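You operate a simulated robot arm through the tools that you are given. There is no shell and no other tool.

You are at the controls of a simulated robot arm. One attempt, no reset.

JOB
Scoop yellow granules into the small hopper up to its FILL mark and set the colour dial to 2.
Fine: close its lid, put the scoop back, spill nothing, leave the other controls. Set down upright: plastic scoop.

It is judged by the outcome, as a careful person would: the job done as asked, and still so three seconds after it is handed in. It fails if anything else is knocked over, pushed out of place, dropped, spilled or broken. Lids that push on must go on centred and level and be pressed home; caps that screw on are set level and turned clockwise until they are tight.

ROBOT AND FRAMES
A 7-joint arm with a three-finger gripper, fixed in place. Base frame: the origin is at the foot of the arm, x ahead of it, y to its left, z up; the work surface is at about z = 64. Lengths are in cm, angles in rad, forces in N, time in s.
Its first joint turns from -2.897 to 2.897 rad. Payload 2.69 kg.
The TCP is the grasp point between the finger pads, 3 cm short of the fingertips. In the tool frame z runs along the fingers and y along their closing line. The gripper opens to 12.8 cm. The gripper's body begins 11.7 cm behind the TCP.
Orientation is that of the tool frame in the base frame, as a unit quaternion [x, y, z, w]. With the fingers straight down and closing along the base's y, the tool's x points along the base's -x, its y along +y and its z along -z.

CONTROLS
- The arm moves only by the tool servo_tool. Its argument "targets" is one flat list of numbers, 7 for each row, row after row: the shift along the tool's x, y, z in mm, then the turn, a rotation vector about the tool's x, y, z in rad, then the opening, from 0 (shut) to 1 (fully open). In form: [dx, dy, dz, rx, ry, rz, jaw, dx, dy, dz, rx, ry, rz, jaw, ...]. A call has 1 to 20 rows; each row is the pose to reach, as a shift and turn from the pose commanded when the call began, along the tool's axes at that moment. A row lasts 0.2 s, in which the tool goes at most 5 cm and 0.15 rad; a call with a longer step from one row to the next is refused whole, and so is a gripper value outside its range. A pose out of reach is approached as far as the arm can. The call stops where the force on the tool passes 40 N (or 10 N more than at its start, if that is more) or the arm is blocked; 0.2 s more then pass. The fingers move at their own pace and stop on an object; they squeeze with about 38 N. The grip force told is the motor's: it shows also when the fingers shut on nothing. Time passes only in rows, and 0.2 s behind the last, so rows that repeat a pose let the fingers close. It gives the time, the measured TCP pose, the force on the tool (base axes), the opening and the grip force at its end, in the units of the frame above (readings bear some noise), with the torque about the TCP (base axes, N m) and any sound that the robot's microphone picked up.
- Cameras (640 x 400 px; columns grow to the right, rows downward): "scene" is fixed at [40.07, 65.04, 158.72]; the picture's right is [-0.11, -0.99, 0.00], its down [-0.83, 0.09, -0.55] and it looks along [0.55, -0.06, -0.83] (base axes); focal length 214 px, centre (320, 200). "wrist" rides on the gripper at [5.8, 5.4, -13.1] in the tool frame; the picture's right is [-0.68, 0.74, 0.00], its down [-0.62, -0.57, -0.55] and it looks along [-0.40, -0.37, 0.84] (tool axes); focal length 234 px, centre (320, 200). There is no depth. A picture from a camera that has moved, and an enlarged one, comes with that camera's place and axes in the base frame and with its lens.
- camera(camera): a new picture of that camera. The clock stands still meanwhile.
- raise_lower(by): slides the trunk up (or, below 0, down) by that many cm; the arm rides with it, the base frame stays. It gives what a move gives, with no picture.
- close_up(camera, box): a new picture of the part [left, top, right, bottom] of that camera's present view, enlarged. The clock stands still meanwhile.
- hand_in(): hands the job in; it is judged then, once.

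Places have to be worked out from the pictures, the camera data and where the tool is seen. Open the gripper and draw the arm clear of the work before you hand the job in, unless the task says otherwise.

The tools are called after "Request:" as a command line: name --argument value ..., lists and objects as JSON in quotes. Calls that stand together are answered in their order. servo_tool: Moves the arm, as the interface text tells. Its arguments: {"type":"object","properties":{"targets":{"type":"array","items":{"type":"number"}}},"required":["targets"]} The other tools are called the same way: raise_lower (by) slides the trunk up or down; camera (camera) takes a picture; close_up (camera, box) takes an enlarged picture of a part of a camera's view; hand_in () hands the job in.

At the start:

```text
t: 0.0
tcp_pos: [65.64, -12.48, 142.18]
tool_rot: [0.0, 1.0, 0.0, -0.001]
force: [-1.1, 0.7, 0.2]
moment: [0.0, -0.01, -0.01]
gripper_width: 12.8
grip_force: 0.1
trunk travel left (down, up): [-27.5, 7.5]
```

scene: 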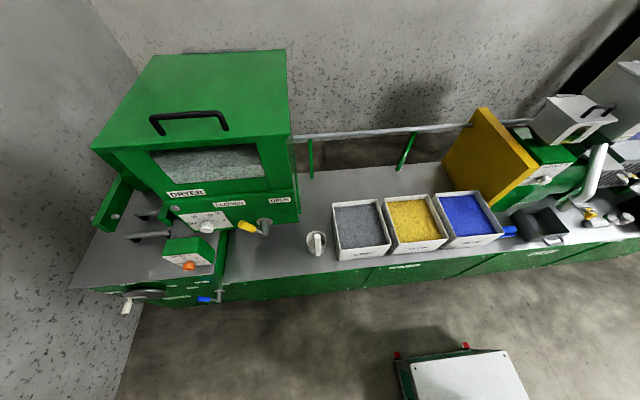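
wrist: 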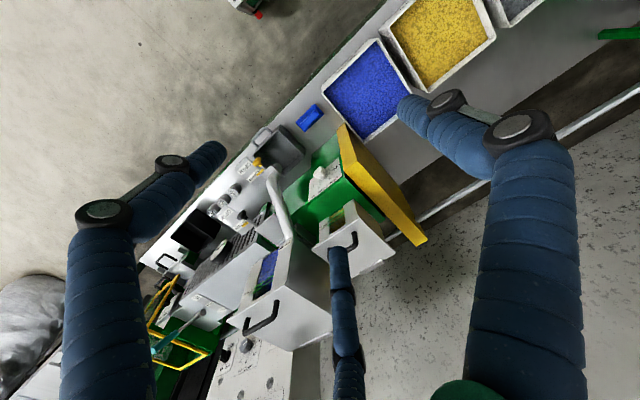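

The opening pictures show a bench with three granule bins, a dryer on the left and a moulding machine on the right. I'll enlarge several parts to identify the scoop, small hopper and colour dial.

Request:
close_up --camera "scene" --box '[480, 60, 640, 260]'

Request:
close_up --camera "scene" --box '[290, 150, 530, 300]'

Request:
close_up --camera "wrist" --box '[130, 100, 440, 380]'

Request:
close_up --camera "scene" --box '[80, 160, 320, 320]'

```text
2.00 times, centred on (560, 160) of scene
camera zoom: at [40.07, 65.04, 158.72], right [-0.11, -0.99, 0.0], down [-0.83, 0.09, -0.55], along [0.55, -0.06, -0.83], focal length 429 px, centre (-160, 280)
```

zoom: 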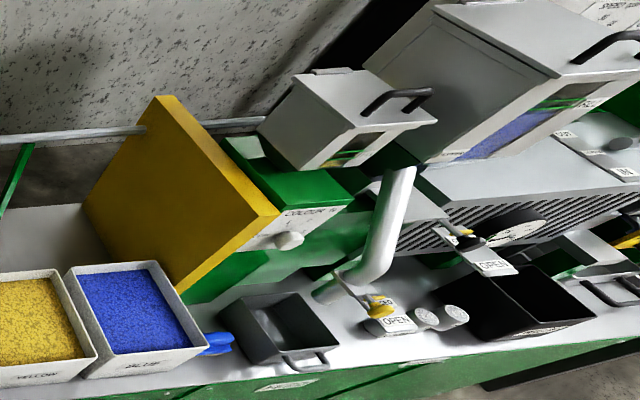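

```text
2.67 times, centred on (410, 225) of scene
camera zoom: at [40.07, 65.04, 158.72], right [-0.11, -0.99, 0.0], down [-0.83, 0.09, -0.55], along [0.55, -0.06, -0.83], focal length 572 px, centre (80, 133)
```

zoom: 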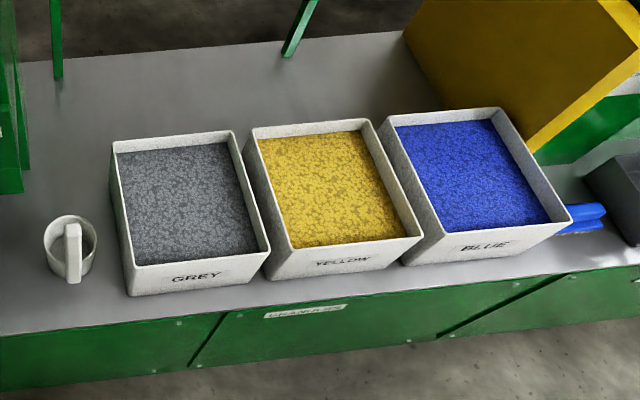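

```text
1.43 times, centred on (285, 240) of wrist
camera zoom: at [59.8, -7.12, 155.25], right [0.68, 0.74, 0.0], down [0.62, -0.57, 0.55], along [0.4, -0.37, -0.84], focal length 334 px, centre (370, 143)
```

zoom: 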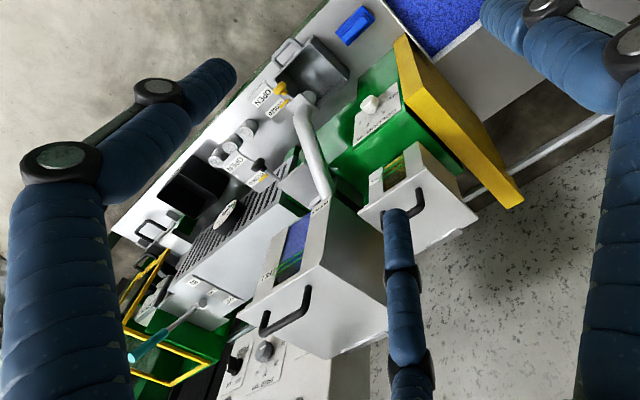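

```text
2.50 times, centred on (200, 240) of scene
camera zoom: at [40.07, 65.04, 158.72], right [-0.11, -0.99, 0.0], down [-0.83, 0.09, -0.55], along [0.55, -0.06, -0.83], focal length 536 px, centre (620, 100)
```

zoom: 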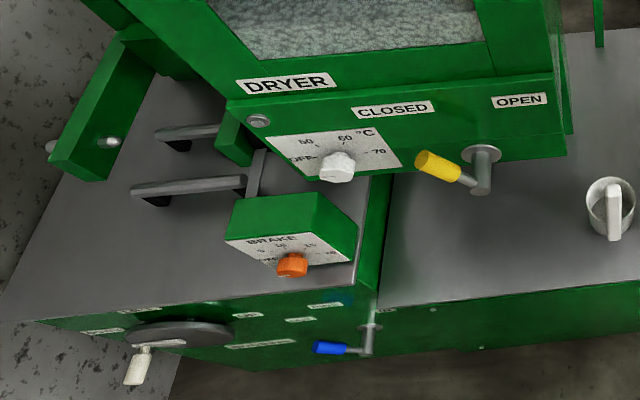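

Yellow bin is near [81, 18, 72]. The small hopper lid handle triangulates to about [88, -24, 119], the colour dial to about [82, -26, 94], and a blue object lies near [74, -28, 66]. I'll zoom further on these.

Request:
close_up --camera "scene" --box '[480, 200, 580, 260]'

Request:
close_up --camera "scene" --box '[520, 80, 620, 190]'

Request:
close_up --camera "wrist" --box '[220, 80, 340, 160]'

Request:
close_up --camera "wrist" --box '[280, 140, 440, 260]'

Request:
close_up --camera "scene" --box '[295, 220, 345, 265]'

```text
6.40 times, centred on (530, 230) of scene
camera zoom: at [40.07, 65.04, 158.72], right [-0.11, -0.99, 0.0], down [-0.83, 0.09, -0.55], along [0.55, -0.06, -0.83], focal length 1373 px, centre (-1024, 8)
```

zoom: 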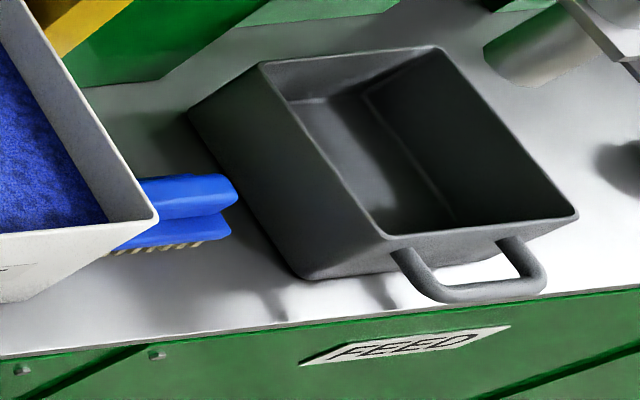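

```text
3.64 times, centred on (570, 135) of scene
camera zoom: at [40.07, 65.04, 158.72], right [-0.11, -0.99, 0.0], down [-0.83, 0.09, -0.55], along [0.55, -0.06, -0.83], focal length 780 px, centre (-589, 436)
```

zoom: 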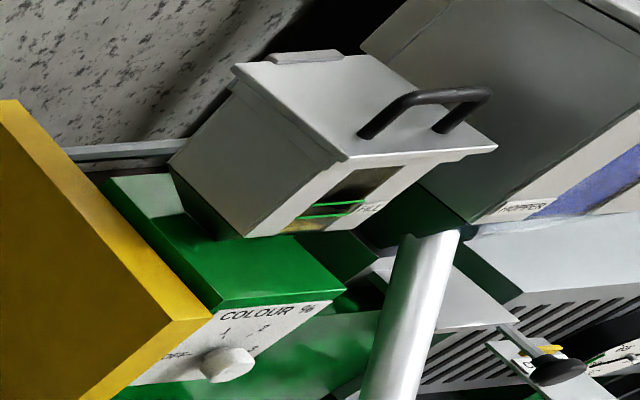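

```text
5.00 times, centred on (280, 120) of wrist
camera zoom: at [59.8, -7.12, 155.25], right [0.68, 0.74, 0.0], down [0.62, -0.57, 0.55], along [0.4, -0.37, -0.84], focal length 1171 px, centre (520, 600)
```

zoom: 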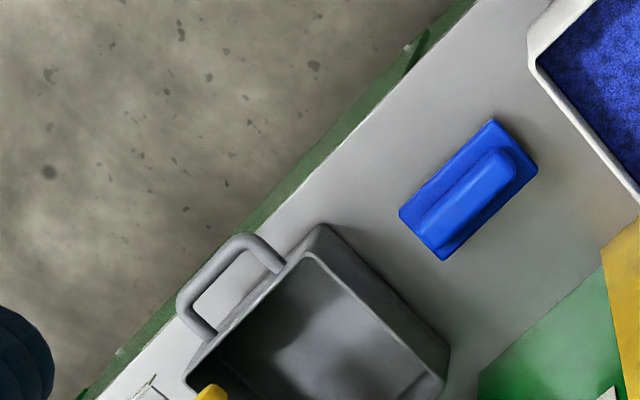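

```text
3.33 times, centred on (360, 200) of wrist
camera zoom: at [59.8, -7.12, 155.25], right [0.68, 0.74, 0.0], down [0.62, -0.57, 0.55], along [0.4, -0.37, -0.84], focal length 781 px, centre (187, 200)
```

zoom: 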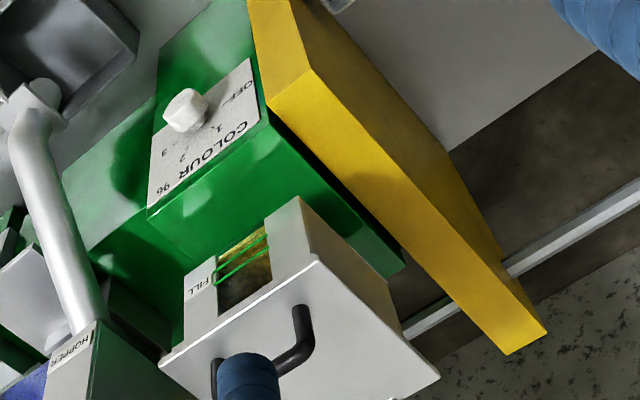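

```text
8.89 times, centred on (320, 242) of scene
camera zoom: at [40.07, 65.04, 158.72], right [-0.11, -0.99, 0.0], down [-0.83, 0.09, -0.55], along [0.55, -0.06, -0.83], focal length 1906 px, centre (320, -178)
```

zoom: 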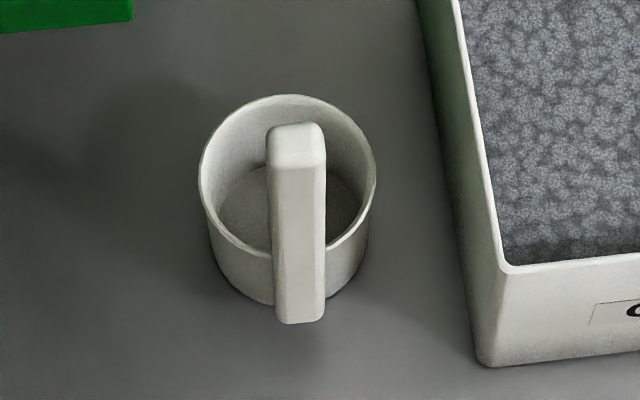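

The blue object is a brush and the grey box a tray. The white cup with the handle, near [76, 62, 70], must be the plastic scoop. The small hopper lid spans x 88–102, y -35 to -21 at z about 116, with its hinge at the back and its handle at x about 91. I'll swing the wrist over to look at the scoop.

Request:
servo_tool --targets '[0, 32, 20, 0, 0, -0.075, 1, 0, 64, 40, 0, 0, -0.15, 1, 0, 96, 60, 0, 0, -0.225, 1, 0, 128, 80, 0, 0, -0.3, 1, 0, 160, 100, 0, 0, -0.375, 1, 0, 192, 120, 0, 0, -0.45, 1, 0, 224, 140, 0, 0, -0.525, 1, 0, 256, 160, 0, 0, -0.6, 1, 0, 288, 180, 0, 0, -0.675, 1, 0, 320, 200, 0, 0, -0.75, 1, 0, 352, 220, 0, 0, -0.825, 1, 0, 384, 240, 0, 0, -0.9, 1, 0, 416, 260, 0, 0, -0.975, 1, 0, 448, 280, 0, 0, -1.05, 1, 0, 480, 300, 0, 0, -1.125, 1, 0, 512, 320, 0, 0, -1.2, 1, 0, 544, 340, 0, 0, -1.275, 1, 0, 576, 360, 0, 0, -1.35, 1, 0, 608, 380, 0, 0, -1.425, 1, 0, 640, 400, 0, 0, -1.5, 1]'

Request:
camera --camera "wrist"

Request:
camera --camera "scene"

```text
t: 4.2
tcp_pos: [65.55, 51.87, 101.9]
tool_rot: [-0.682, 0.731, 0.0, 0.001]
force: [0.1, -0.8, -0.1]
moment: [-0.01, 0.04, 0.04]
gripper_width: 12.78
grip_force: 0.1
trunk travel left (down, up): [-27.5, 7.5]
```

```text
taken
camera wrist: at [59.79, 46.32, 115.05], right [-0.69, 0.73, 0.0], down [0.61, 0.57, 0.55], along [0.4, 0.38, -0.84], focal length 234 px, centre (320, 200)
```

wrist: 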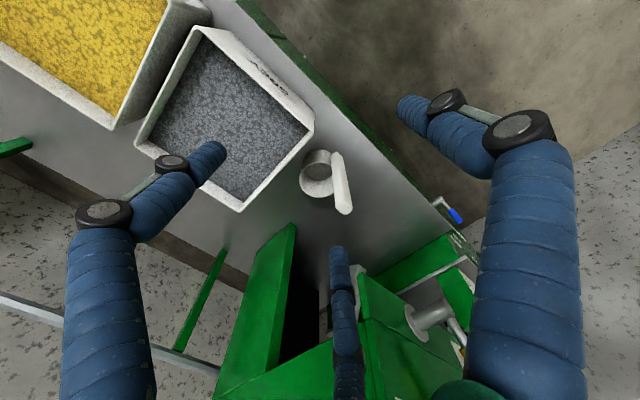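

```text
taken
```

scene: 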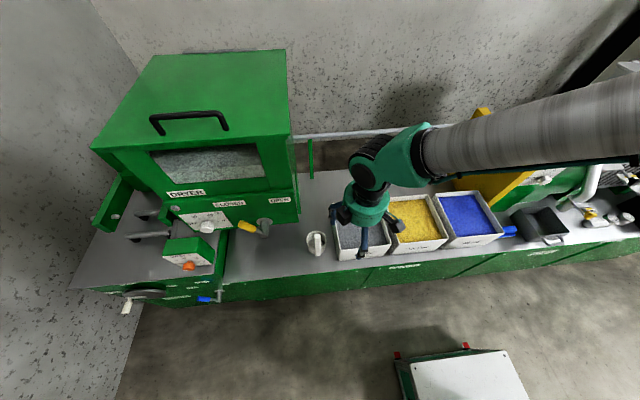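

Request:
close_up --camera "wrist" --box '[270, 120, 390, 240]'

```text
3.33 times, centred on (330, 180) of wrist
camera zoom: at [59.79, 46.32, 115.05], right [-0.69, 0.73, 0.0], down [0.61, 0.57, 0.55], along [0.4, 0.38, -0.84], focal length 781 px, centre (287, 267)
```

zoom: 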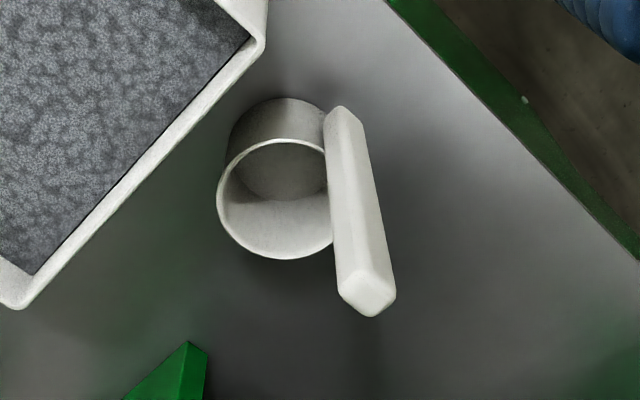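

The scoop is a cup about 8.5 cm wide with its rim near z = 71, and a vertical bar handle at about [71.8, 62.4] rising to z about 87. The yellow bin spans x 70–92.5, y 8–29, with its rim near z = 75.5. I'll open the hopper lid first, so I'm swinging back in front of the machine at a safe height.

Request:
servo_tool --targets '[41.7, 4.1, -18.7, 0, 0, 0.1, 1, 83.4, 8.2, -37.4, 0, 0, 0.2, 1, 125.1, 12.3, -56.1, 0, 0, 0.3, 1, 166.8, 16.4, -74.8, 0, 0, 0.4, 1, 208.5, 20.5, -93.5, 0, 0, 0.5, 1, 250.2, 24.6, -112.2, 0, 0, 0.6, 1, 291.9, 28.7, -130.9, 0, 0, 0.7, 1, 333.6, 32.8, -149.6, 0, 0, 0.8, 1, 375.3, 36.9, -168.3, 0, 0, 0.9, 1, 417, 41, -187, 0, 0, 1.0, 1, 458.7, 45.1, -205.7, 0, 0, 1.1, 1, 500.4, 49.2, -224.4, 0, 0, 1.2, 1, 542.1, 53.3, -243.1, 0, 0, 1.3, 1, 583.8, 57.4, -261.8, 0, 0, 1.4, 1, 625.5, 61.5, -280.5, 0, 0, 1.5, 1]'

```text
t: 7.4
tcp_pos: [54.91, -10.54, 130.13]
tool_rot: [0.002, 1.0, 0.0, -0.001]
force: [-0.1, 0.4, -1.0]
moment: [0.01, 0.01, -0.02]
gripper_width: 12.79
grip_force: 0.0
trunk travel left (down, up): [-27.5, 7.5]
```

Back at the starting orientation at [55, -10.5, 130]. Now I turn the tool to point forward (+x) with the fingers closing vertically, stopping short of the hopper.

Request:
servo_tool --targets '[-9.4, -10.9, 3, -0.0756, -0.0756, 0.0756, 1, -18.8, -21.9, 6, -0.1511, -0.1511, 0.1511, 1, -28.1, -32.8, 9, -0.2267, -0.2267, 0.2267, 1, -37.5, -43.8, 12, -0.3023, -0.3023, 0.3023, 1, -46.9, -54.7, 15, -0.3778, -0.3778, 0.3778, 1, -56.3, -65.6, 18, -0.4534, -0.4534, 0.4534, 1, -65.6, -76.6, 21, -0.5289, -0.5289, 0.5289, 1, -75, -87.5, 24, -0.6045, -0.6045, 0.6045, 1, -84.4, -98.4, 27, -0.6801, -0.6801, 0.6801, 1, -93.8, -109.4, 30, -0.7556, -0.7556, 0.7556, 1, -103.1, -120.3, 33, -0.8312, -0.8312, 0.8312, 1, -112.5, -131.3, 36, -0.9068, -0.9068, 0.9068, 1, -121.9, -142.2, 39, -0.9823, -0.9823, 0.9823, 1, -131.3, -153.1, 42, -1.0579, -1.0579, 1.0579, 1, -140.6, -164.1, 45, -1.1334, -1.1334, 1.1334, 1, -150, -175, 48, -1.209, -1.209, 1.209, 1]'

Request:
camera --camera "wrist"

Request:
camera --camera "scene"

```text
t: 10.8
tcp_pos: [70.11, -28.04, 125.61]
tool_rot: [0.5, 0.499, 0.5, 0.501]
force: [0.2, -0.7, 0.3]
moment: [0.0, -0.02, 0.02]
gripper_width: 12.78
grip_force: 0.0
trunk travel left (down, up): [-27.5, 7.5]
```

```text
taken
camera wrist: at [57.02, -22.15, 130.93], right [0.0, -0.68, 0.74], down [-0.55, -0.61, -0.57], along [0.84, -0.4, -0.37], focal length 234 px, centre (320, 200)
```

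wrist: 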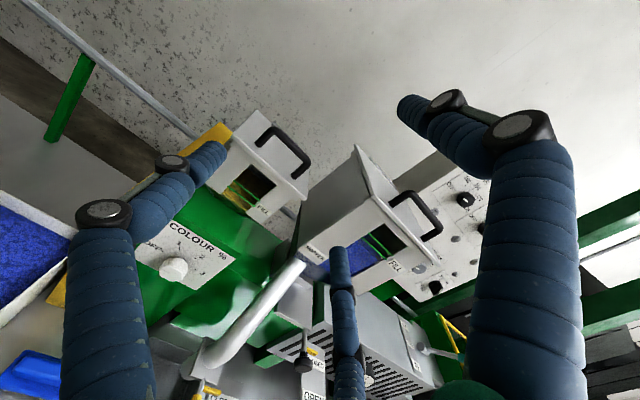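

```text
taken
```

scene: 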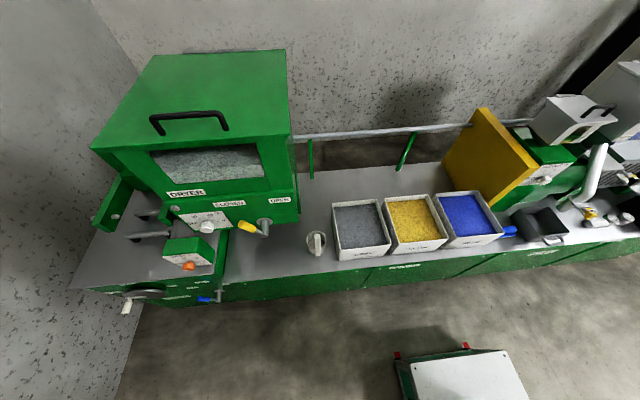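

The tool now points forward. The wrist view shows the small hopper front with FILL window and the dial, so I'll enlarge both.

Request:
close_up --camera "wrist" --box '[200, 100, 330, 220]'

Request:
close_up --camera "wrist" --box '[130, 200, 250, 310]'

```text
3.33 times, centred on (265, 160) of wrist
camera zoom: at [57.02, -22.15, 130.93], right [0.0, -0.68, 0.74], down [-0.55, -0.61, -0.57], along [0.84, -0.4, -0.37], focal length 781 px, centre (503, 333)
```

zoom: 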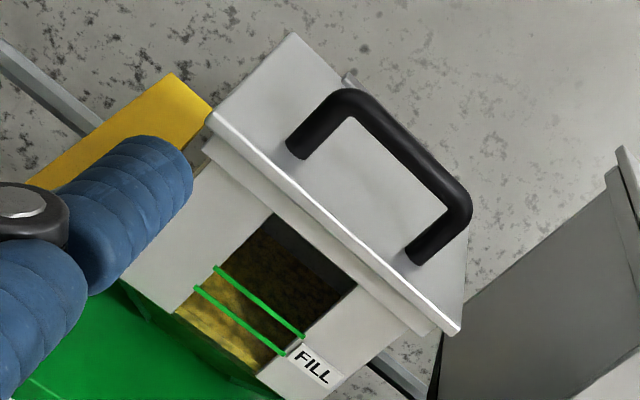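

```text
3.64 times, centred on (190, 255) of wrist
camera zoom: at [57.02, -22.15, 130.93], right [0.0, -0.68, 0.74], down [-0.55, -0.61, -0.57], along [0.84, -0.4, -0.37], focal length 852 px, centre (793, 0)
```

zoom: 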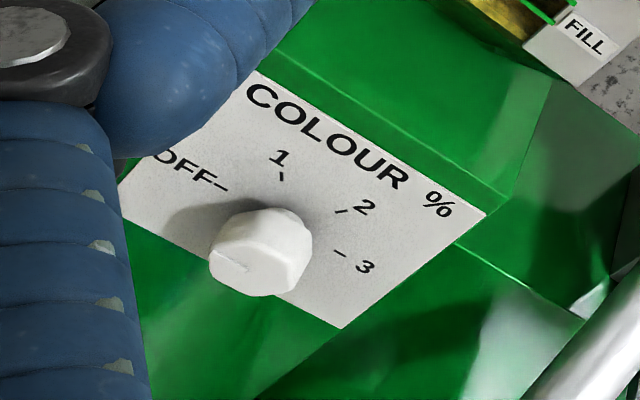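

I need to know whether the arm can follow the lid arc, whose open end is near [105, -28, 126] with the tool pitched down. I'll test that reach in free space above the hopper first, with the fingers nearly shut.

Request:
servo_tool --targets '[0, 30, 20, 0.05, 0, 0, 0.4, 0, 60, 50, 0.15, 0, 0, 0.4, 0, 90, 85, 0.27, 0, 0, 0.4, 0, 120, 120, 0.39, 0, 0, 0.4, 0, 150, 155, 0.51, 0, 0, 0.4, 0, 170, 190, 0.63, 0, 0, 0.4, 0, 180, 230, 0.75, 0, 0, 0.4, 0, 180, 270, 0.87, 0, 0, 0.4, 0, 180, 310, 0.97, 0, 0, 0.4, 0, 180, 350, 1.05, 0, 0, 0.4, 0, 180, 350, 1.05, 0, 0, 0.4]'

Request:
camera --camera "scene"

```text
t: 13.2
tcp_pos: [104.92, -28.06, 143.49]
tool_rot: [0.684, 0.683, 0.182, 0.182]
force: [0.7, 0.3, 0.3]
moment: [-0.02, 0.04, 0.02]
gripper_width: 5.16
grip_force: 0.0
trunk travel left (down, up): [-27.5, 7.5]
```

```text
taken
```

scene: 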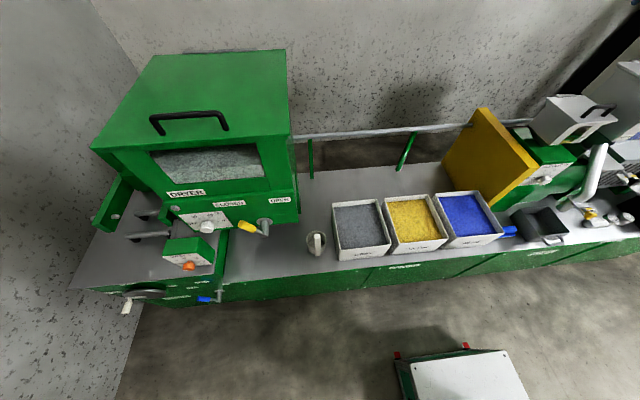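

The arm reaches [105, -28, 143.5] pitched 60° down. I'll check the lower, steeper pose near [106, -28, 127], which is still free space above and behind the closed lid.

Request:
servo_tool --targets '[0, -17, 36, 0.07, 0, 0, 0.3, 0, -35, 72, 0.14, 0, 0, 0.3, 0, -53, 108, 0.2, 0, 0, 0.3, 0, -71, 144, 0.26, 0, 0, 0.3, 0, -71, 144, 0.26, 0, 0, 0.3]'

Request:
camera --camera "wrist"

```text
t: 14.4
tcp_pos: [106.37, -28.31, 127.62]
tool_rot: [0.701, 0.701, 0.092, 0.092]
force: [0.9, 0.6, 0.3]
moment: [0.0, 0.04, -0.01]
gripper_width: 3.84
grip_force: 0.1
trunk travel left (down, up): [-27.5, 7.5]
```

```text
taken
camera wrist: at [108.21, -22.48, 141.59], right [0.71, -0.68, 0.19], down [-0.69, -0.62, 0.38], along [-0.14, -0.4, -0.9], focal length 234 px, centre (320, 200)
```

wrist: 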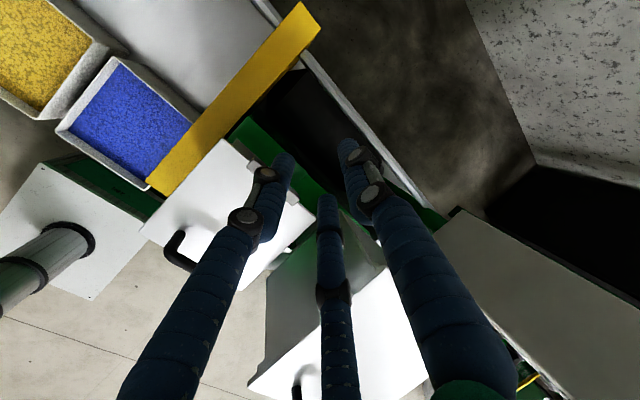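

That pose is reachable too, so the whole lid arc is feasible. The wrist view seems to show a third blue finger, so I'll enlarge it to understand the hand's real shape.

Request:
close_up --camera "wrist" --box '[200, 130, 420, 400]'

```text
1.48 times, centred on (310, 265) of wrist
camera zoom: at [108.21, -22.48, 141.59], right [0.71, -0.68, 0.19], down [-0.69, -0.62, 0.38], along [-0.14, -0.4, -0.9], focal length 347 px, centre (335, 104)
```

zoom: 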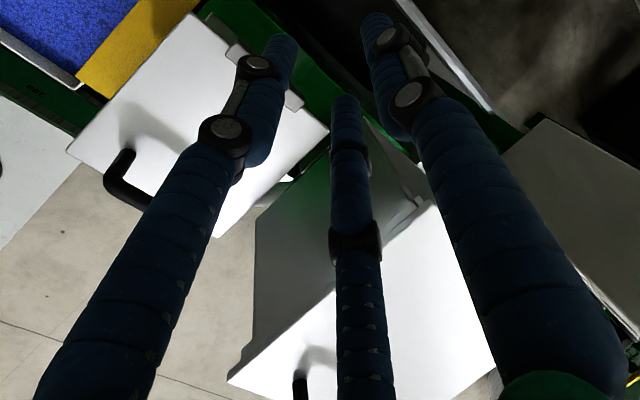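

The drawn hand has three fingers at 120°, but I'll go by the stated two-finger parallel description; either works around a bar. I'm backing off to the front of the lid handle, tool horizontal, at [80, -28.5, 119.3].

Request:
servo_tool --targets '[0, 4, -39, 0, 0, 0, 0.3, 0, 8, -78, 0, 0, 0, 0.3, 0, 12, -117, 0, 0, 0, 0.3, 0, 16.7, -155, 0, 0, 0, 0.3, 0, -12, -147, -0.131, 0, 0, 0.3, 0, -41, -139, -0.262, 0, 0, 0.3, -1, -70, -132, -0.393, 0, 0, 0.3, -1, -99, -124, -0.524, 0, 0, 0.3, -1, -128, -116, -0.655, 0, 0, 0.3, -2, -157, -108, -0.786, 0, 0, 0.3, -2, -186, -100, -0.917, 0, 0, 0.3, -2, -215, -93, -1.048, 0, 0, 0.3, -2, -244, -85, -1.179, 0, 0, 0.3, -2, -273, -77, -1.31, 0, 0, 0.3, -2, -274, -47, -1.31, 0, 0, 0.3, -2, -276, -17, -1.31, 0, 0, 0.3, -2, -276.5, 11.8, -1.31, 0, 0, 0.3]'

Request:
camera --camera "wrist"

```text
t: 18.0
tcp_pos: [79.76, -28.02, 119.1]
tool_rot: [0.5, 0.499, 0.5, 0.501]
force: [-0.5, -0.2, -0.5]
moment: [-0.02, -0.01, 0.04]
gripper_width: 3.85
grip_force: 0.2
trunk travel left (down, up): [-27.5, 7.5]
```

```text
taken
camera wrist: at [66.64, -22.23, 124.48], right [0.0, -0.68, 0.74], down [-0.55, -0.62, -0.57], along [0.84, -0.4, -0.37], focal length 234 px, centre (320, 200)
```

wrist: 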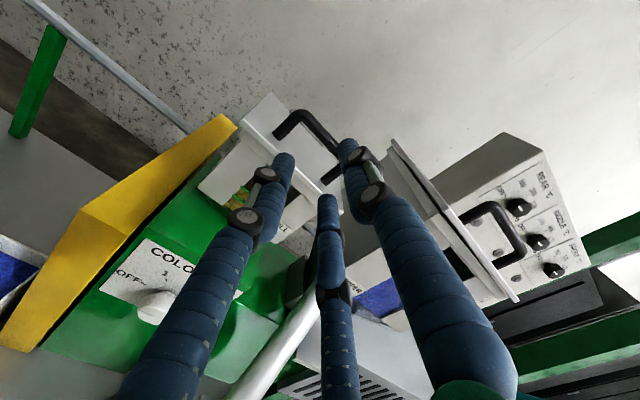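

Request:
close_up --camera "wrist" --box '[220, 80, 380, 230]'

```text
2.67 times, centred on (300, 155) of wrist
camera zoom: at [66.64, -22.23, 124.48], right [0.0, -0.68, 0.74], down [-0.55, -0.62, -0.57], along [0.84, -0.4, -0.37], focal length 624 px, centre (373, 320)
```

zoom: 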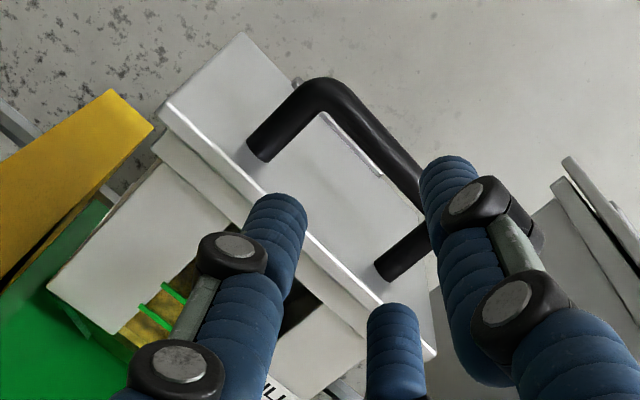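

The handle bar centre is at about [90.8, -28.6, 119.4] and about 1.3 cm thick. I'll slide the fingers forward with one above and one below the bar, opening about 3.1 cm.

Request:
servo_tool --targets '[0, 1, 20, 0, 0, 0, 0.24, 0, 2, 40, 0, 0, 0, 0.24, 0, 3, 60, 0, 0, 0, 0.24, 0, 3, 75, 0, 0, 0, 0.24, 0, 3, 90, 0, 0, 0, 0.24, 0, 3, 105, 0, 0, 0, 0.24]'

Request:
camera --camera "wrist"

```text
t: 19.4
tcp_pos: [90.32, -28.41, 119.32]
tool_rot: [0.5, 0.5, 0.499, 0.5]
force: [1.0, -3.2, -1.6]
moment: [-0.09, 0.02, -0.01]
gripper_width: 3.04
grip_force: 0.1
trunk travel left (down, up): [-27.5, 7.5]
```

```text
taken
camera wrist: at [77.21, -22.48, 124.72], right [0.0, -0.68, 0.74], down [-0.55, -0.62, -0.56], along [0.84, -0.4, -0.37], focal length 234 px, centre (320, 200)
```

wrist: 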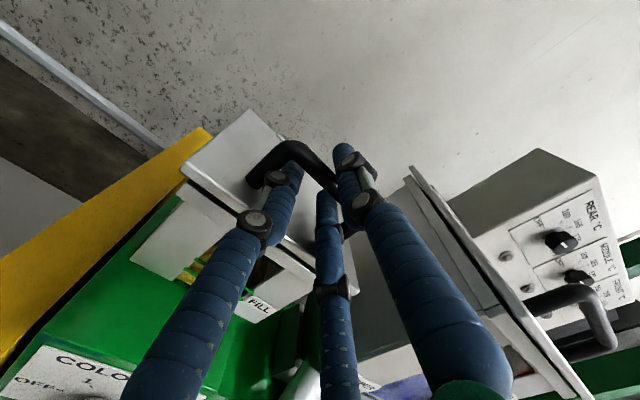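

The bar is now between the fingers with no meaningful contact force. I'll begin lifting along an arc about the hinge, near x = 101.5, z = 116, pitching the tool with the lid.

Request:
servo_tool --targets '[0, 11, 3.9, 0.1, 0, 0, 0.24, 0, 21.6, 8.8, 0.2, 0, 0, 0.24, 0, 31.6, 14.8, 0.3, 0, 0, 0.24, 0, 40.9, 21.8, 0.4, 0, 0, 0.24, 0, 49.5, 29.6, 0.5, 0, 0, 0.24, 0, 57.3, 38.3, 0.6, 0, 0, 0.24]'

Request:
camera --camera "wrist"

Request:
close_up --camera "scene" --box '[520, 60, 640, 190]'

```text
t: 20.8
tcp_pos: [94.12, -28.1, 124.96]
tool_rot: [0.625, 0.626, 0.329, 0.329]
force: [0.3, -2.1, -0.6]
moment: [-0.04, -0.08, 0.01]
gripper_width: 3.16
grip_force: 0.0
trunk travel left (down, up): [-27.5, 7.5]
```

```text
taken
camera wrist: at [86.36, -22.26, 136.77], right [0.42, -0.68, 0.61], down [-0.77, -0.62, -0.16], along [0.48, -0.4, -0.78], focal length 234 px, centre (320, 200)
```

wrist: 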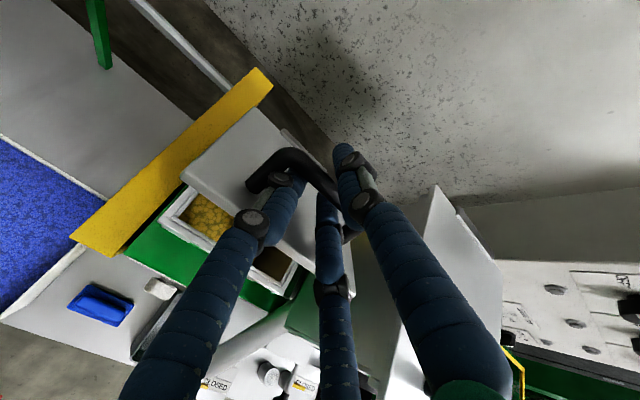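

```text
3.08 times, centred on (580, 125) of scene
camera zoom: at [40.07, 65.04, 158.72], right [-0.11, -0.99, 0.0], down [-0.83, 0.09, -0.55], along [0.55, -0.06, -0.83], focal length 660 px, centre (-480, 431)
```

zoom: 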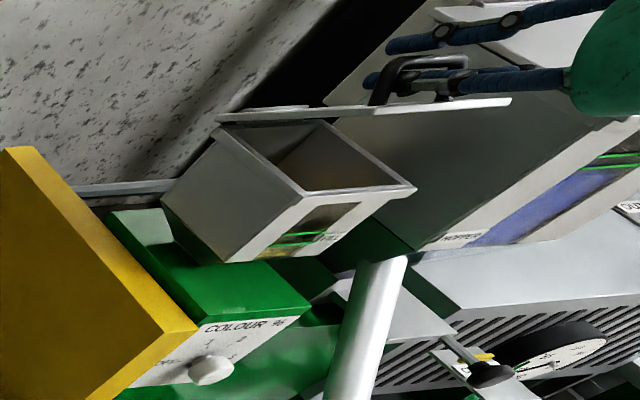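

The lid is rising smoothly with tiny forces. I continue the same arc by another 0.7 rad.

Request:
servo_tool --targets '[0, 11, 3.9, 0.1, 0, 0, 0.24, 0, 21.6, 8.8, 0.2, 0, 0, 0.24, 0, 31.6, 14.8, 0.3, 0, 0, 0.24, 0, 40.9, 21.8, 0.4, 0, 0, 0.24, 0, 49.5, 29.6, 0.5, 0, 0, 0.24, 0, 57.3, 38.3, 0.6, 0, 0, 0.24, 0, 64.2, 47.7, 0.7, 0, 0, 0.24]'

Request:
camera --camera "wrist"

Request:
close_up --camera "scene" --box '[520, 60, 640, 190]'

```text
t: 22.4
tcp_pos: [101.76, -28.04, 127.57]
tool_rot: [0.701, 0.701, 0.094, 0.094]
force: [-0.3, -0.6, -0.8]
moment: [0.05, 0.0, 0.02]
gripper_width: 3.15
grip_force: 0.0
trunk travel left (down, up): [-27.5, 7.5]
```

```text
taken
camera wrist: at [103.48, -22.3, 141.73], right [0.71, -0.68, 0.19], down [-0.69, -0.62, 0.38], along [-0.14, -0.4, -0.9], focal length 234 px, centre (320, 200)
```

wrist: 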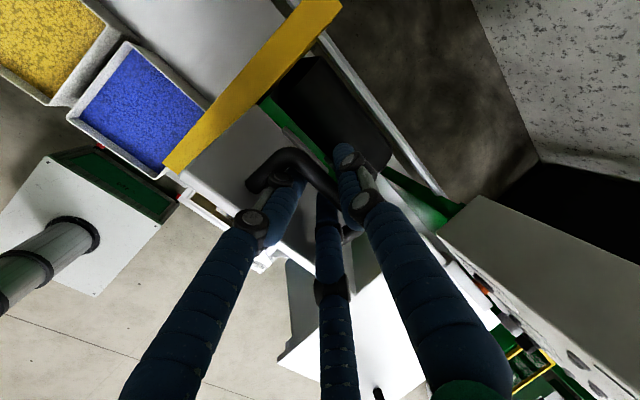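

```text
3.08 times, centred on (580, 125) of scene
camera zoom: at [40.07, 65.04, 158.72], right [-0.11, -0.99, 0.0], down [-0.83, 0.09, -0.55], along [0.55, -0.06, -0.83], focal length 660 px, centre (-480, 431)
```

zoom: 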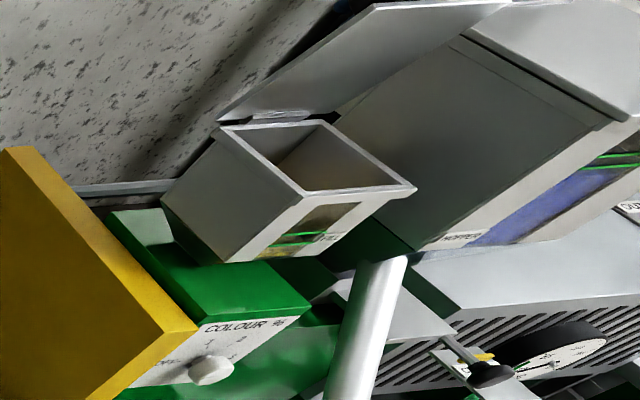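

The lid is near 68°. I'll push it on past vertical in small steps, with only a little more pitch.

Request:
servo_tool --targets '[0, 9.8, 4.5, 0.03, 0, 0, 0.24, 0, 19.6, 9.5, 0.06, 0, 0, 0.24, 0, 29.4, 15, 0.09, 0, 0, 0.24, 0, 39.2, 20.5, 0.12, 0, 0, 0.24]'

Request:
close_up --camera "scene" --box '[520, 40, 640, 190]'

```text
t: 23.4
tcp_pos: [105.87, -27.95, 126.73]
tool_rot: [0.705, 0.705, 0.052, 0.052]
force: [0.0, -3.3, -1.5]
moment: [0.0, -0.01, 0.02]
gripper_width: 3.2
grip_force: 0.1
trunk travel left (down, up): [-27.5, 7.5]
```

```text
2.67 times, centred on (580, 115) of scene
camera zoom: at [40.07, 65.04, 158.72], right [-0.11, -0.99, 0.0], down [-0.83, 0.09, -0.55], along [0.55, -0.06, -0.83], focal length 572 px, centre (-373, 427)
```

zoom: 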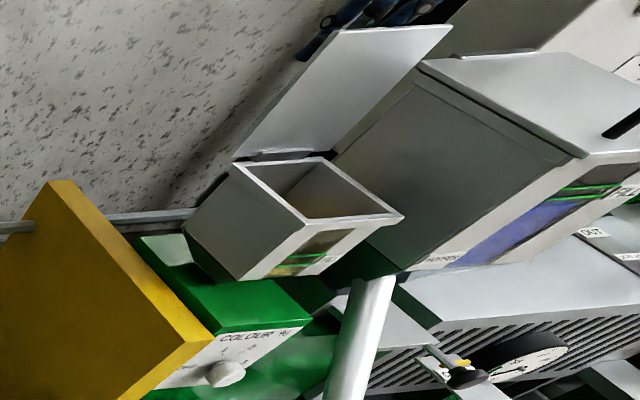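

The lid is close to or just past vertical. I'll nudge it a bit more and watch the force for the stop.

Request:
servo_tool --targets '[0, 8, 4, 0, 0, 0, 0.24, 0, 16, 9, 0, 0, 0, 0.24, 0, 22, 13, 0, 0, 0, 0.24]'

Request:
close_up --camera "scene" --box '[520, 40, 640, 190]'

Request:
camera --camera "wrist"

```text
t: 24.2
tcp_pos: [107.35, -28.22, 126.48]
tool_rot: [0.706, 0.704, 0.055, 0.056]
force: [-1.9, -21.6, 24.7]
moment: [0.54, 1.57, 0.7]
gripper_width: 2.88
grip_force: 0.1
out of reach, approached as far as the arm can: row 3
trunk travel left (down, up): [-27.5, 7.5]
```

```text
2.67 times, centred on (580, 115) of scene
camera zoom: at [40.07, 65.04, 158.72], right [-0.11, -0.99, 0.0], down [-0.83, 0.09, -0.55], along [0.55, -0.06, -0.83], focal length 572 px, centre (-373, 427)
```

zoom: 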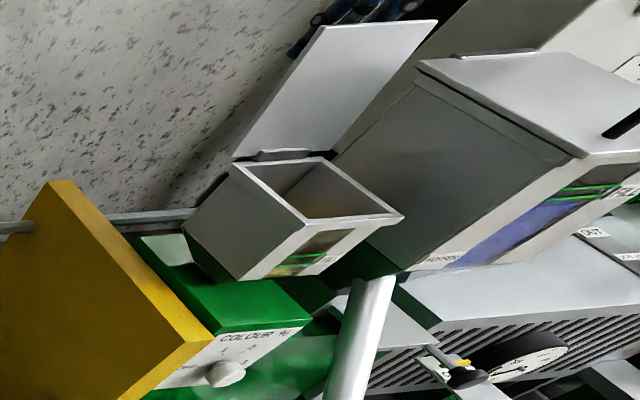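

```text
taken
camera wrist: at [110.66, -22.34, 140.15], right [0.73, -0.68, 0.12], down [-0.64, -0.61, 0.46], along [-0.24, -0.41, -0.88], focal length 234 px, centre (320, 200)
```

wrist: 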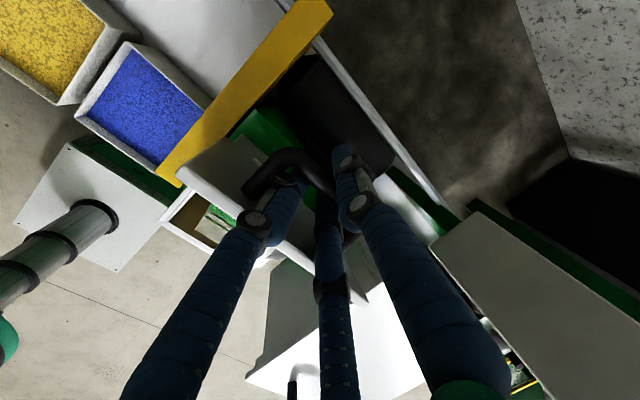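

The force has risen and the lid has tipped to about 100°, so it's past vertical and probably at its stop. I'll ease off slightly and draw the fingers back out along their own axis.

Request:
servo_tool --targets '[0, -5, -4, 0, 0, 0, 0.24, 0, -5, -12, 0, 0, 0, 0.24]'

Request:
close_up --camera "scene" --box '[520, 40, 640, 190]'

```text
t: 24.8
tcp_pos: [106.56, -28.0, 126.4]
tool_rot: [0.706, 0.705, 0.052, 0.051]
force: [-2.5, -14.8, -1.3]
moment: [0.17, 0.07, 0.3]
gripper_width: 2.93
grip_force: 0.1
trunk travel left (down, up): [-27.5, 7.5]
```

```text
2.67 times, centred on (580, 115) of scene
camera zoom: at [40.07, 65.04, 158.72], right [-0.11, -0.99, 0.0], down [-0.83, 0.09, -0.55], along [0.55, -0.06, -0.83], focal length 572 px, centre (-373, 427)
```

zoom: 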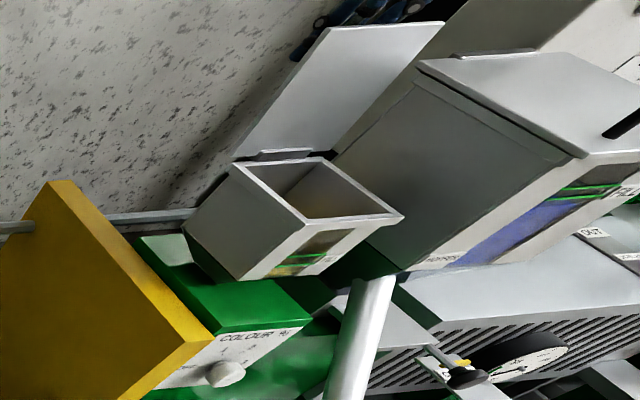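

Request:
servo_tool --targets '[0, 0, -12, 0, 0, 0, 0.28, 0, 0, -24, 0, 0, 0, 0.28]'

Request:
close_up --camera "scene" --box '[520, 40, 640, 190]'

Request:
camera --camera "wrist"

```text
t: 25.4
tcp_pos: [106.57, -27.75, 129.33]
tool_rot: [0.705, 0.705, 0.054, 0.053]
force: [-1.4, -5.1, -4.7]
moment: [-0.35, 0.21, 0.23]
gripper_width: 3.62
grip_force: 0.0
trunk travel left (down, up): [-27.5, 7.5]
```

```text
2.67 times, centred on (580, 115) of scene
camera zoom: at [40.07, 65.04, 158.72], right [-0.11, -0.99, 0.0], down [-0.83, 0.09, -0.55], along [0.55, -0.06, -0.83], focal length 572 px, centre (-373, 427)
```

zoom: 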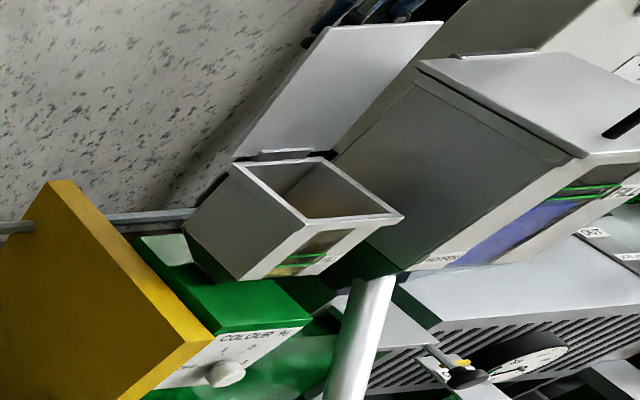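

```text
taken
camera wrist: at [109.89, -22.07, 143.06], right [0.73, -0.68, 0.11], down [-0.64, -0.62, 0.46], along [-0.24, -0.4, -0.88], focal length 234 px, centre (320, 200)
```

wrist: 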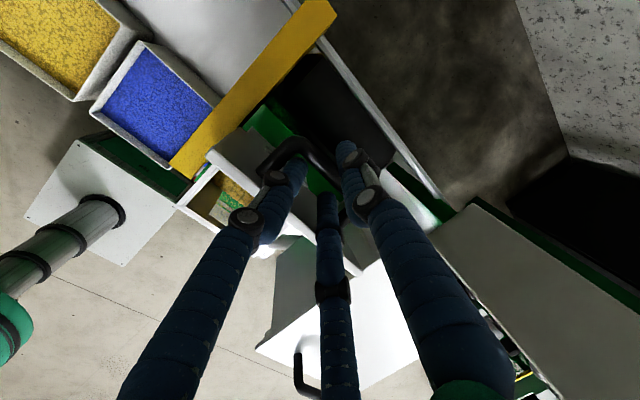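

Lid is holding and the fingers are sliding out. I keep withdrawing upward until clear of the lid edge.

Request:
servo_tool --targets '[0, 0, -20, 0, 0, 0, 0.28, 0, 0, -45, 0, 0, 0, 0.28, 0, 0, -80, 0, 0, 0, 0.28, 0, 0, -120, 0, 0, 0, 0.28]'

Request:
close_up --camera "scene" --box '[520, 40, 640, 190]'

Request:
camera --camera "wrist"

```text
t: 26.4
tcp_pos: [103.83, -27.54, 140.61]
tool_rot: [0.706, 0.705, 0.052, 0.052]
force: [2.1, -0.9, -2.0]
moment: [0.06, 0.13, -0.01]
gripper_width: 3.59
grip_force: 0.0
out of reach, approached as far as the arm can: row 3, 4
trunk travel left (down, up): [-27.5, 7.5]
```

```text
2.67 times, centred on (580, 115) of scene
camera zoom: at [40.07, 65.04, 158.72], right [-0.11, -0.99, 0.0], down [-0.83, 0.09, -0.55], along [0.55, -0.06, -0.83], focal length 572 px, centre (-373, 427)
```

zoom: 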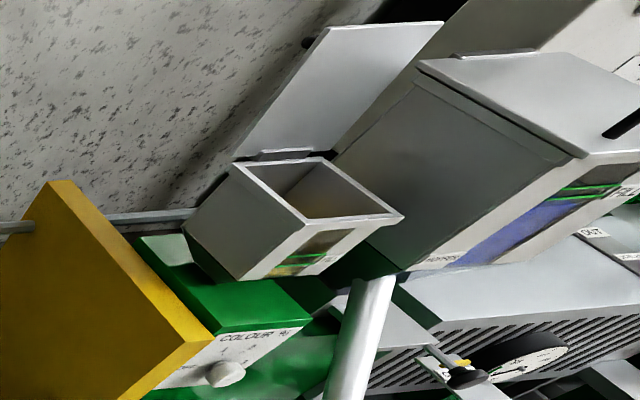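

```text
taken
camera wrist: at [107.32, -21.83, 154.32], right [0.73, -0.68, 0.11], down [-0.64, -0.62, 0.46], along [-0.24, -0.4, -0.88], focal length 234 px, centre (320, 200)
```

wrist: 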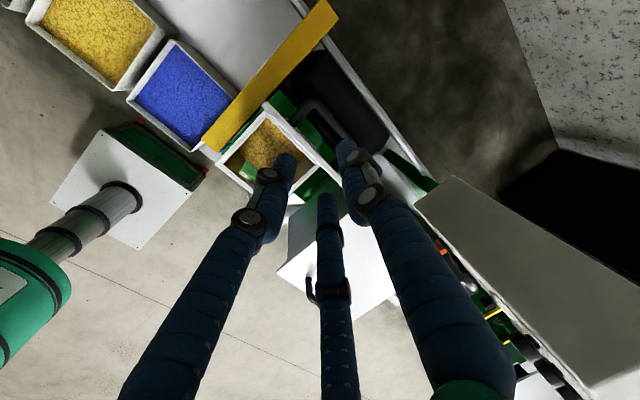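

The lid stands open by itself. From here I can see into the hopper; let me zoom in on its level.

Request:
close_up --camera "wrist" --box '[190, 80, 340, 220]'

Request:
close_up --camera "scene" --box '[550, 85, 610, 150]'

```text
2.86 times, centred on (265, 150) of wrist
camera zoom: at [107.32, -21.83, 154.32], right [0.73, -0.68, 0.11], down [-0.64, -0.62, 0.46], along [-0.24, -0.4, -0.88], focal length 669 px, centre (477, 343)
```

zoom: 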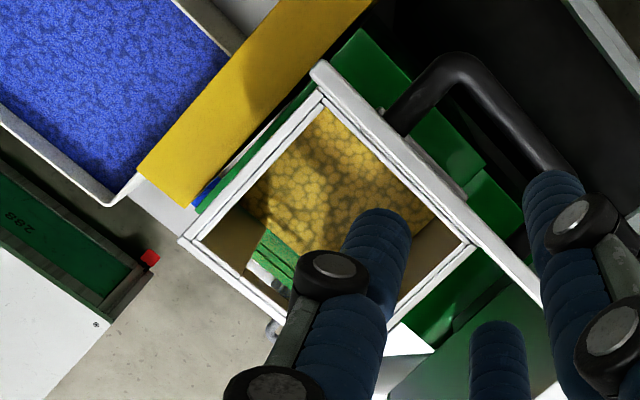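

```text
6.15 times, centred on (580, 118) of scene
camera zoom: at [40.07, 65.04, 158.72], right [-0.11, -0.99, 0.0], down [-0.83, 0.09, -0.55], along [0.55, -0.06, -0.83], focal length 1320 px, centre (-1280, 708)
```

zoom: 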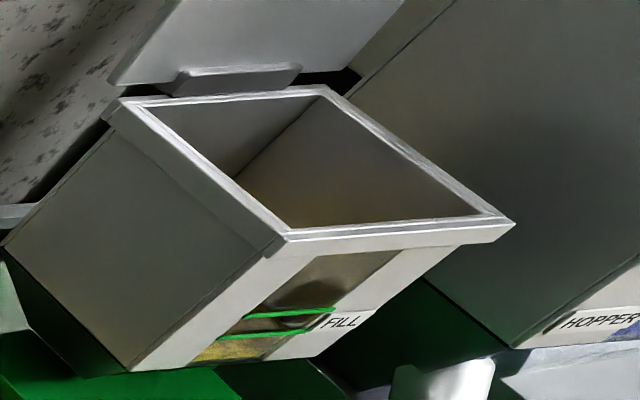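

The hopper holds a shallow layer, and the FILL lines sit about 1–2 cm above it, at z of about 109–110.5. Now I back the arm away from the machine and level the tool to go for the scoop.

Request:
servo_tool --targets '[11, -38, -5, -0.13, 0, 0, 0.4, 23, -76, -10, -0.26, 0, 0, 0.5, 34, -114, -15, -0.39, 0, 0, 0.5, 46, -152, -21, -0.52, 0, 0, 0.5, 57, -190, -26, -0.65, 0, 0, 0.5, 68, -228, -31, -0.78, 0, 0, 0.5, 80, -266, -36, -0.91, 0, 0, 0.5, 91, -304, -42, -1.04, 0, 0, 0.5, 102, -342, -47, -1.17, 0, 0, 0.5, 114, -380, -52, -1.3, 0, 0, 0.5, 125, -416, -57, -1.42, 0, 0, 0.5]'

```text
t: 29.0
tcp_pos: [58.66, -13.58, 110.44]
tool_rot: [0.652, 0.54, 0.428, 0.316]
force: [1.0, 0.0, 0.7]
moment: [0.05, 0.06, 0.08]
gripper_width: 6.42
grip_force: 0.0
trunk travel left (down, up): [-27.5, 7.5]
stopped in row 11: the arm was blocked; the commanded pose is now the measured one
```

The arm ended off its path at [58.7, -13.6, 110.4] and reported itself blocked, probably at a joint limit. I'll look before moving further.

Request:
camera --camera "scene"

Request:
camera --camera "wrist"

```text
taken
```

scene: 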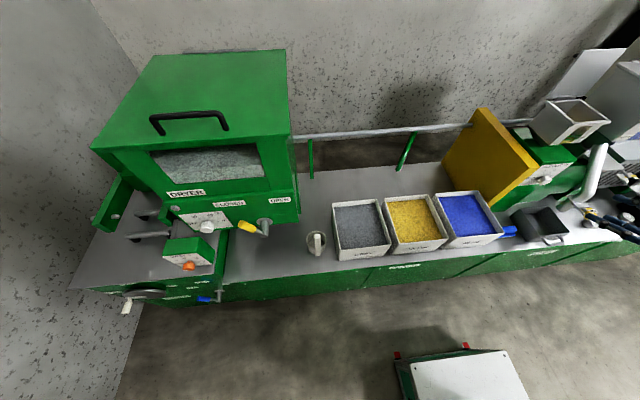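

```text
taken
camera wrist: at [49.4, -9.84, 122.08], right [0.29, -0.82, 0.5], down [-0.77, -0.51, -0.39], along [0.57, -0.27, -0.78], focal length 234 px, centre (320, 200)
```

wrist: 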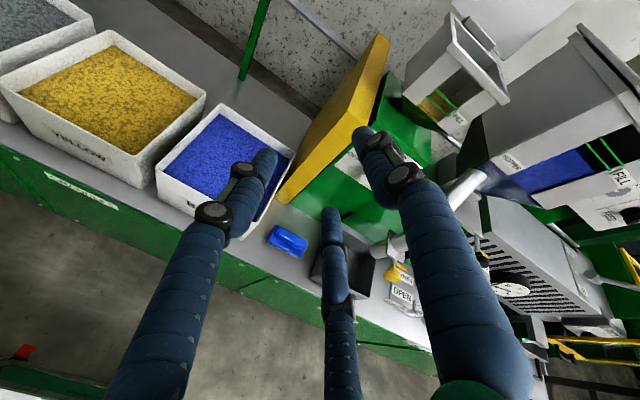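

Nothing was disturbed; the arm had just folded to a limit in free space. I'll move on to a pose in front of the scoop, tool level pointing +x and fingers closing along y.

Request:
servo_tool --targets '[39.2, -17.6, 4, -0.0287, 0.0287, 0.1097, 0.5, 78.4, -35.1, 7.9, -0.0574, 0.0574, 0.2193, 0.5, 117.7, -52.7, 11.9, -0.0861, 0.0861, 0.329, 0.5, 156.9, -70.2, 15.9, -0.1148, 0.1148, 0.4387, 0.5, 196.1, -87.8, 19.9, -0.1435, 0.1435, 0.5483, 0.5, 235.3, -105.3, 23.8, -0.1722, 0.1722, 0.658, 0.5, 274.6, -122.9, 27.8, -0.2009, 0.2009, 0.7677, 0.5, 313.8, -140.4, 31.8, -0.2296, 0.2296, 0.8773, 0.5, 353, -158, 35.8, -0.2583, 0.2583, 0.987, 0.5, 392.2, -175.6, 39.7, -0.287, 0.287, 1.0967, 0.5, 431.4, -193.1, 43.7, -0.3157, 0.3157, 1.2063, 0.5, 470.7, -210.7, 47.7, -0.3444, 0.3444, 1.316, 0.5, 509.9, -228.2, 51.6, -0.3444, 0.3444, 1.316, 0.5, 549.1, -245.8, 55.6, -0.3444, 0.3444, 1.316, 0.5, 588.3, -263.3, 59.6, -0.3444, 0.3444, 1.316, 0.5, 627.6, -280.9, 63.6, -0.3444, 0.3444, 1.316, 0.5, 666.8, -298.4, 67.5, -0.3444, 0.3444, 1.316, 0.5, 706, -316, 71.5, -0.3444, 0.3444, 1.316, 0.5]'

Request:
camera --camera "wrist"

Request:
camera --camera "scene"

```text
t: 33.0
tcp_pos: [80.03, 36.56, 120.04]
tool_rot: [0.546, 0.212, 0.78, -0.222]
force: [0.1, -1.1, -0.6]
moment: [-0.06, -0.01, 0.25]
gripper_width: 6.42
grip_force: 0.1
out of reach, approached as far as the arm can: row 4, 5, 6, 7, 8, 9, 10, 11, 12, 13, 14, 15, 16, 17, 18
trunk travel left (down, up): [-27.5, 7.5]
stopped in row 18: the arm was blocked; the commanded pose is now the measured one
```

```text
taken
camera wrist: at [71.58, 24.06, 121.9], right [0.63, -0.52, -0.57], down [-0.55, 0.21, -0.8], along [0.54, 0.83, -0.15], focal length 234 px, centre (320, 200)
```

wrist: 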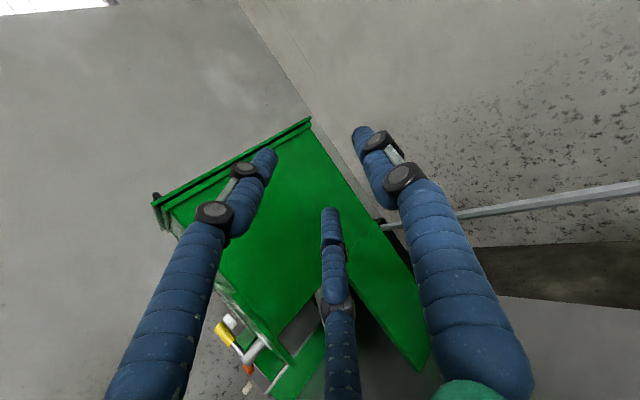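

```text
taken
```

scene: 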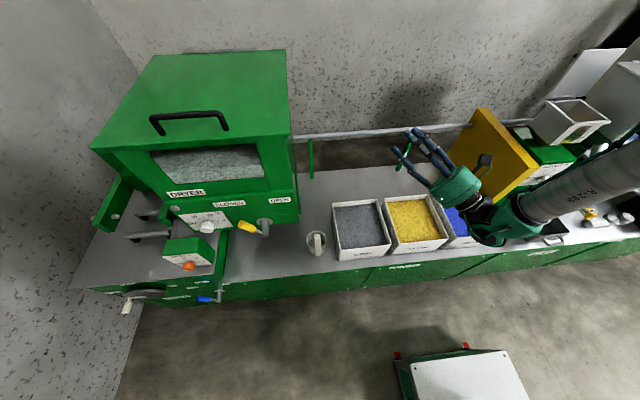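

The arm went into joint limits trying to reach the roll I picked. I'll unwind the roll in free space and then return to the tool-down orientation, so that I can use the opposite roll for the scoop.

Request:
servo_tool --targets '[6.8, 13, -17.8, 0, 0, -0.14, 0.5, 13.6, 26, -35.6, 0, 0, -0.28, 0.5, 20.4, 39, -53.4, 0, 0, -0.42, 0.5, 27.2, 52, -71.2, 0, 0, -0.56, 0.5, 34, 65, -89, 0, 0, -0.7, 0.5, 40.8, 78, -106.8, 0, 0, -0.84, 0.5, 47.6, 91, -124.6, 0, 0, -0.98, 0.5, 54.4, 104, -142.4, 0, 0, -1.12, 0.5, 61.2, 117, -160.2, 0, 0, -1.26, 0.5, 68, 130, -178, 0, 0, -1.4, 0.5]'

Request:
camera --camera "scene"

```text
t: 35.2
tcp_pos: [71.9, 15.52, 121.72]
tool_rot: [0.279, 0.516, 0.739, 0.332]
force: [-0.1, 0.7, 0.5]
moment: [-0.05, 0.0, -0.01]
gripper_width: 6.42
grip_force: 0.2
trunk travel left (down, up): [-27.5, 7.5]
```

```text
taken
```

scene: 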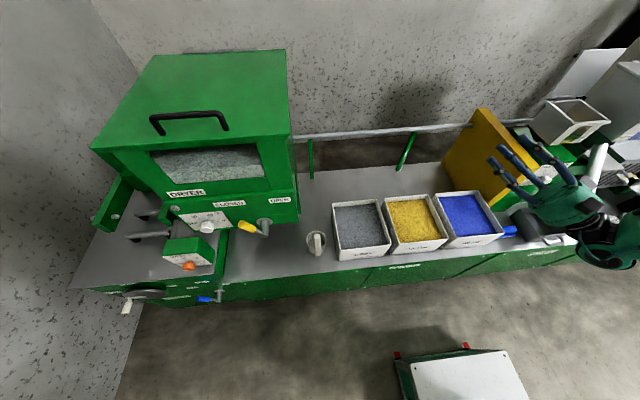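

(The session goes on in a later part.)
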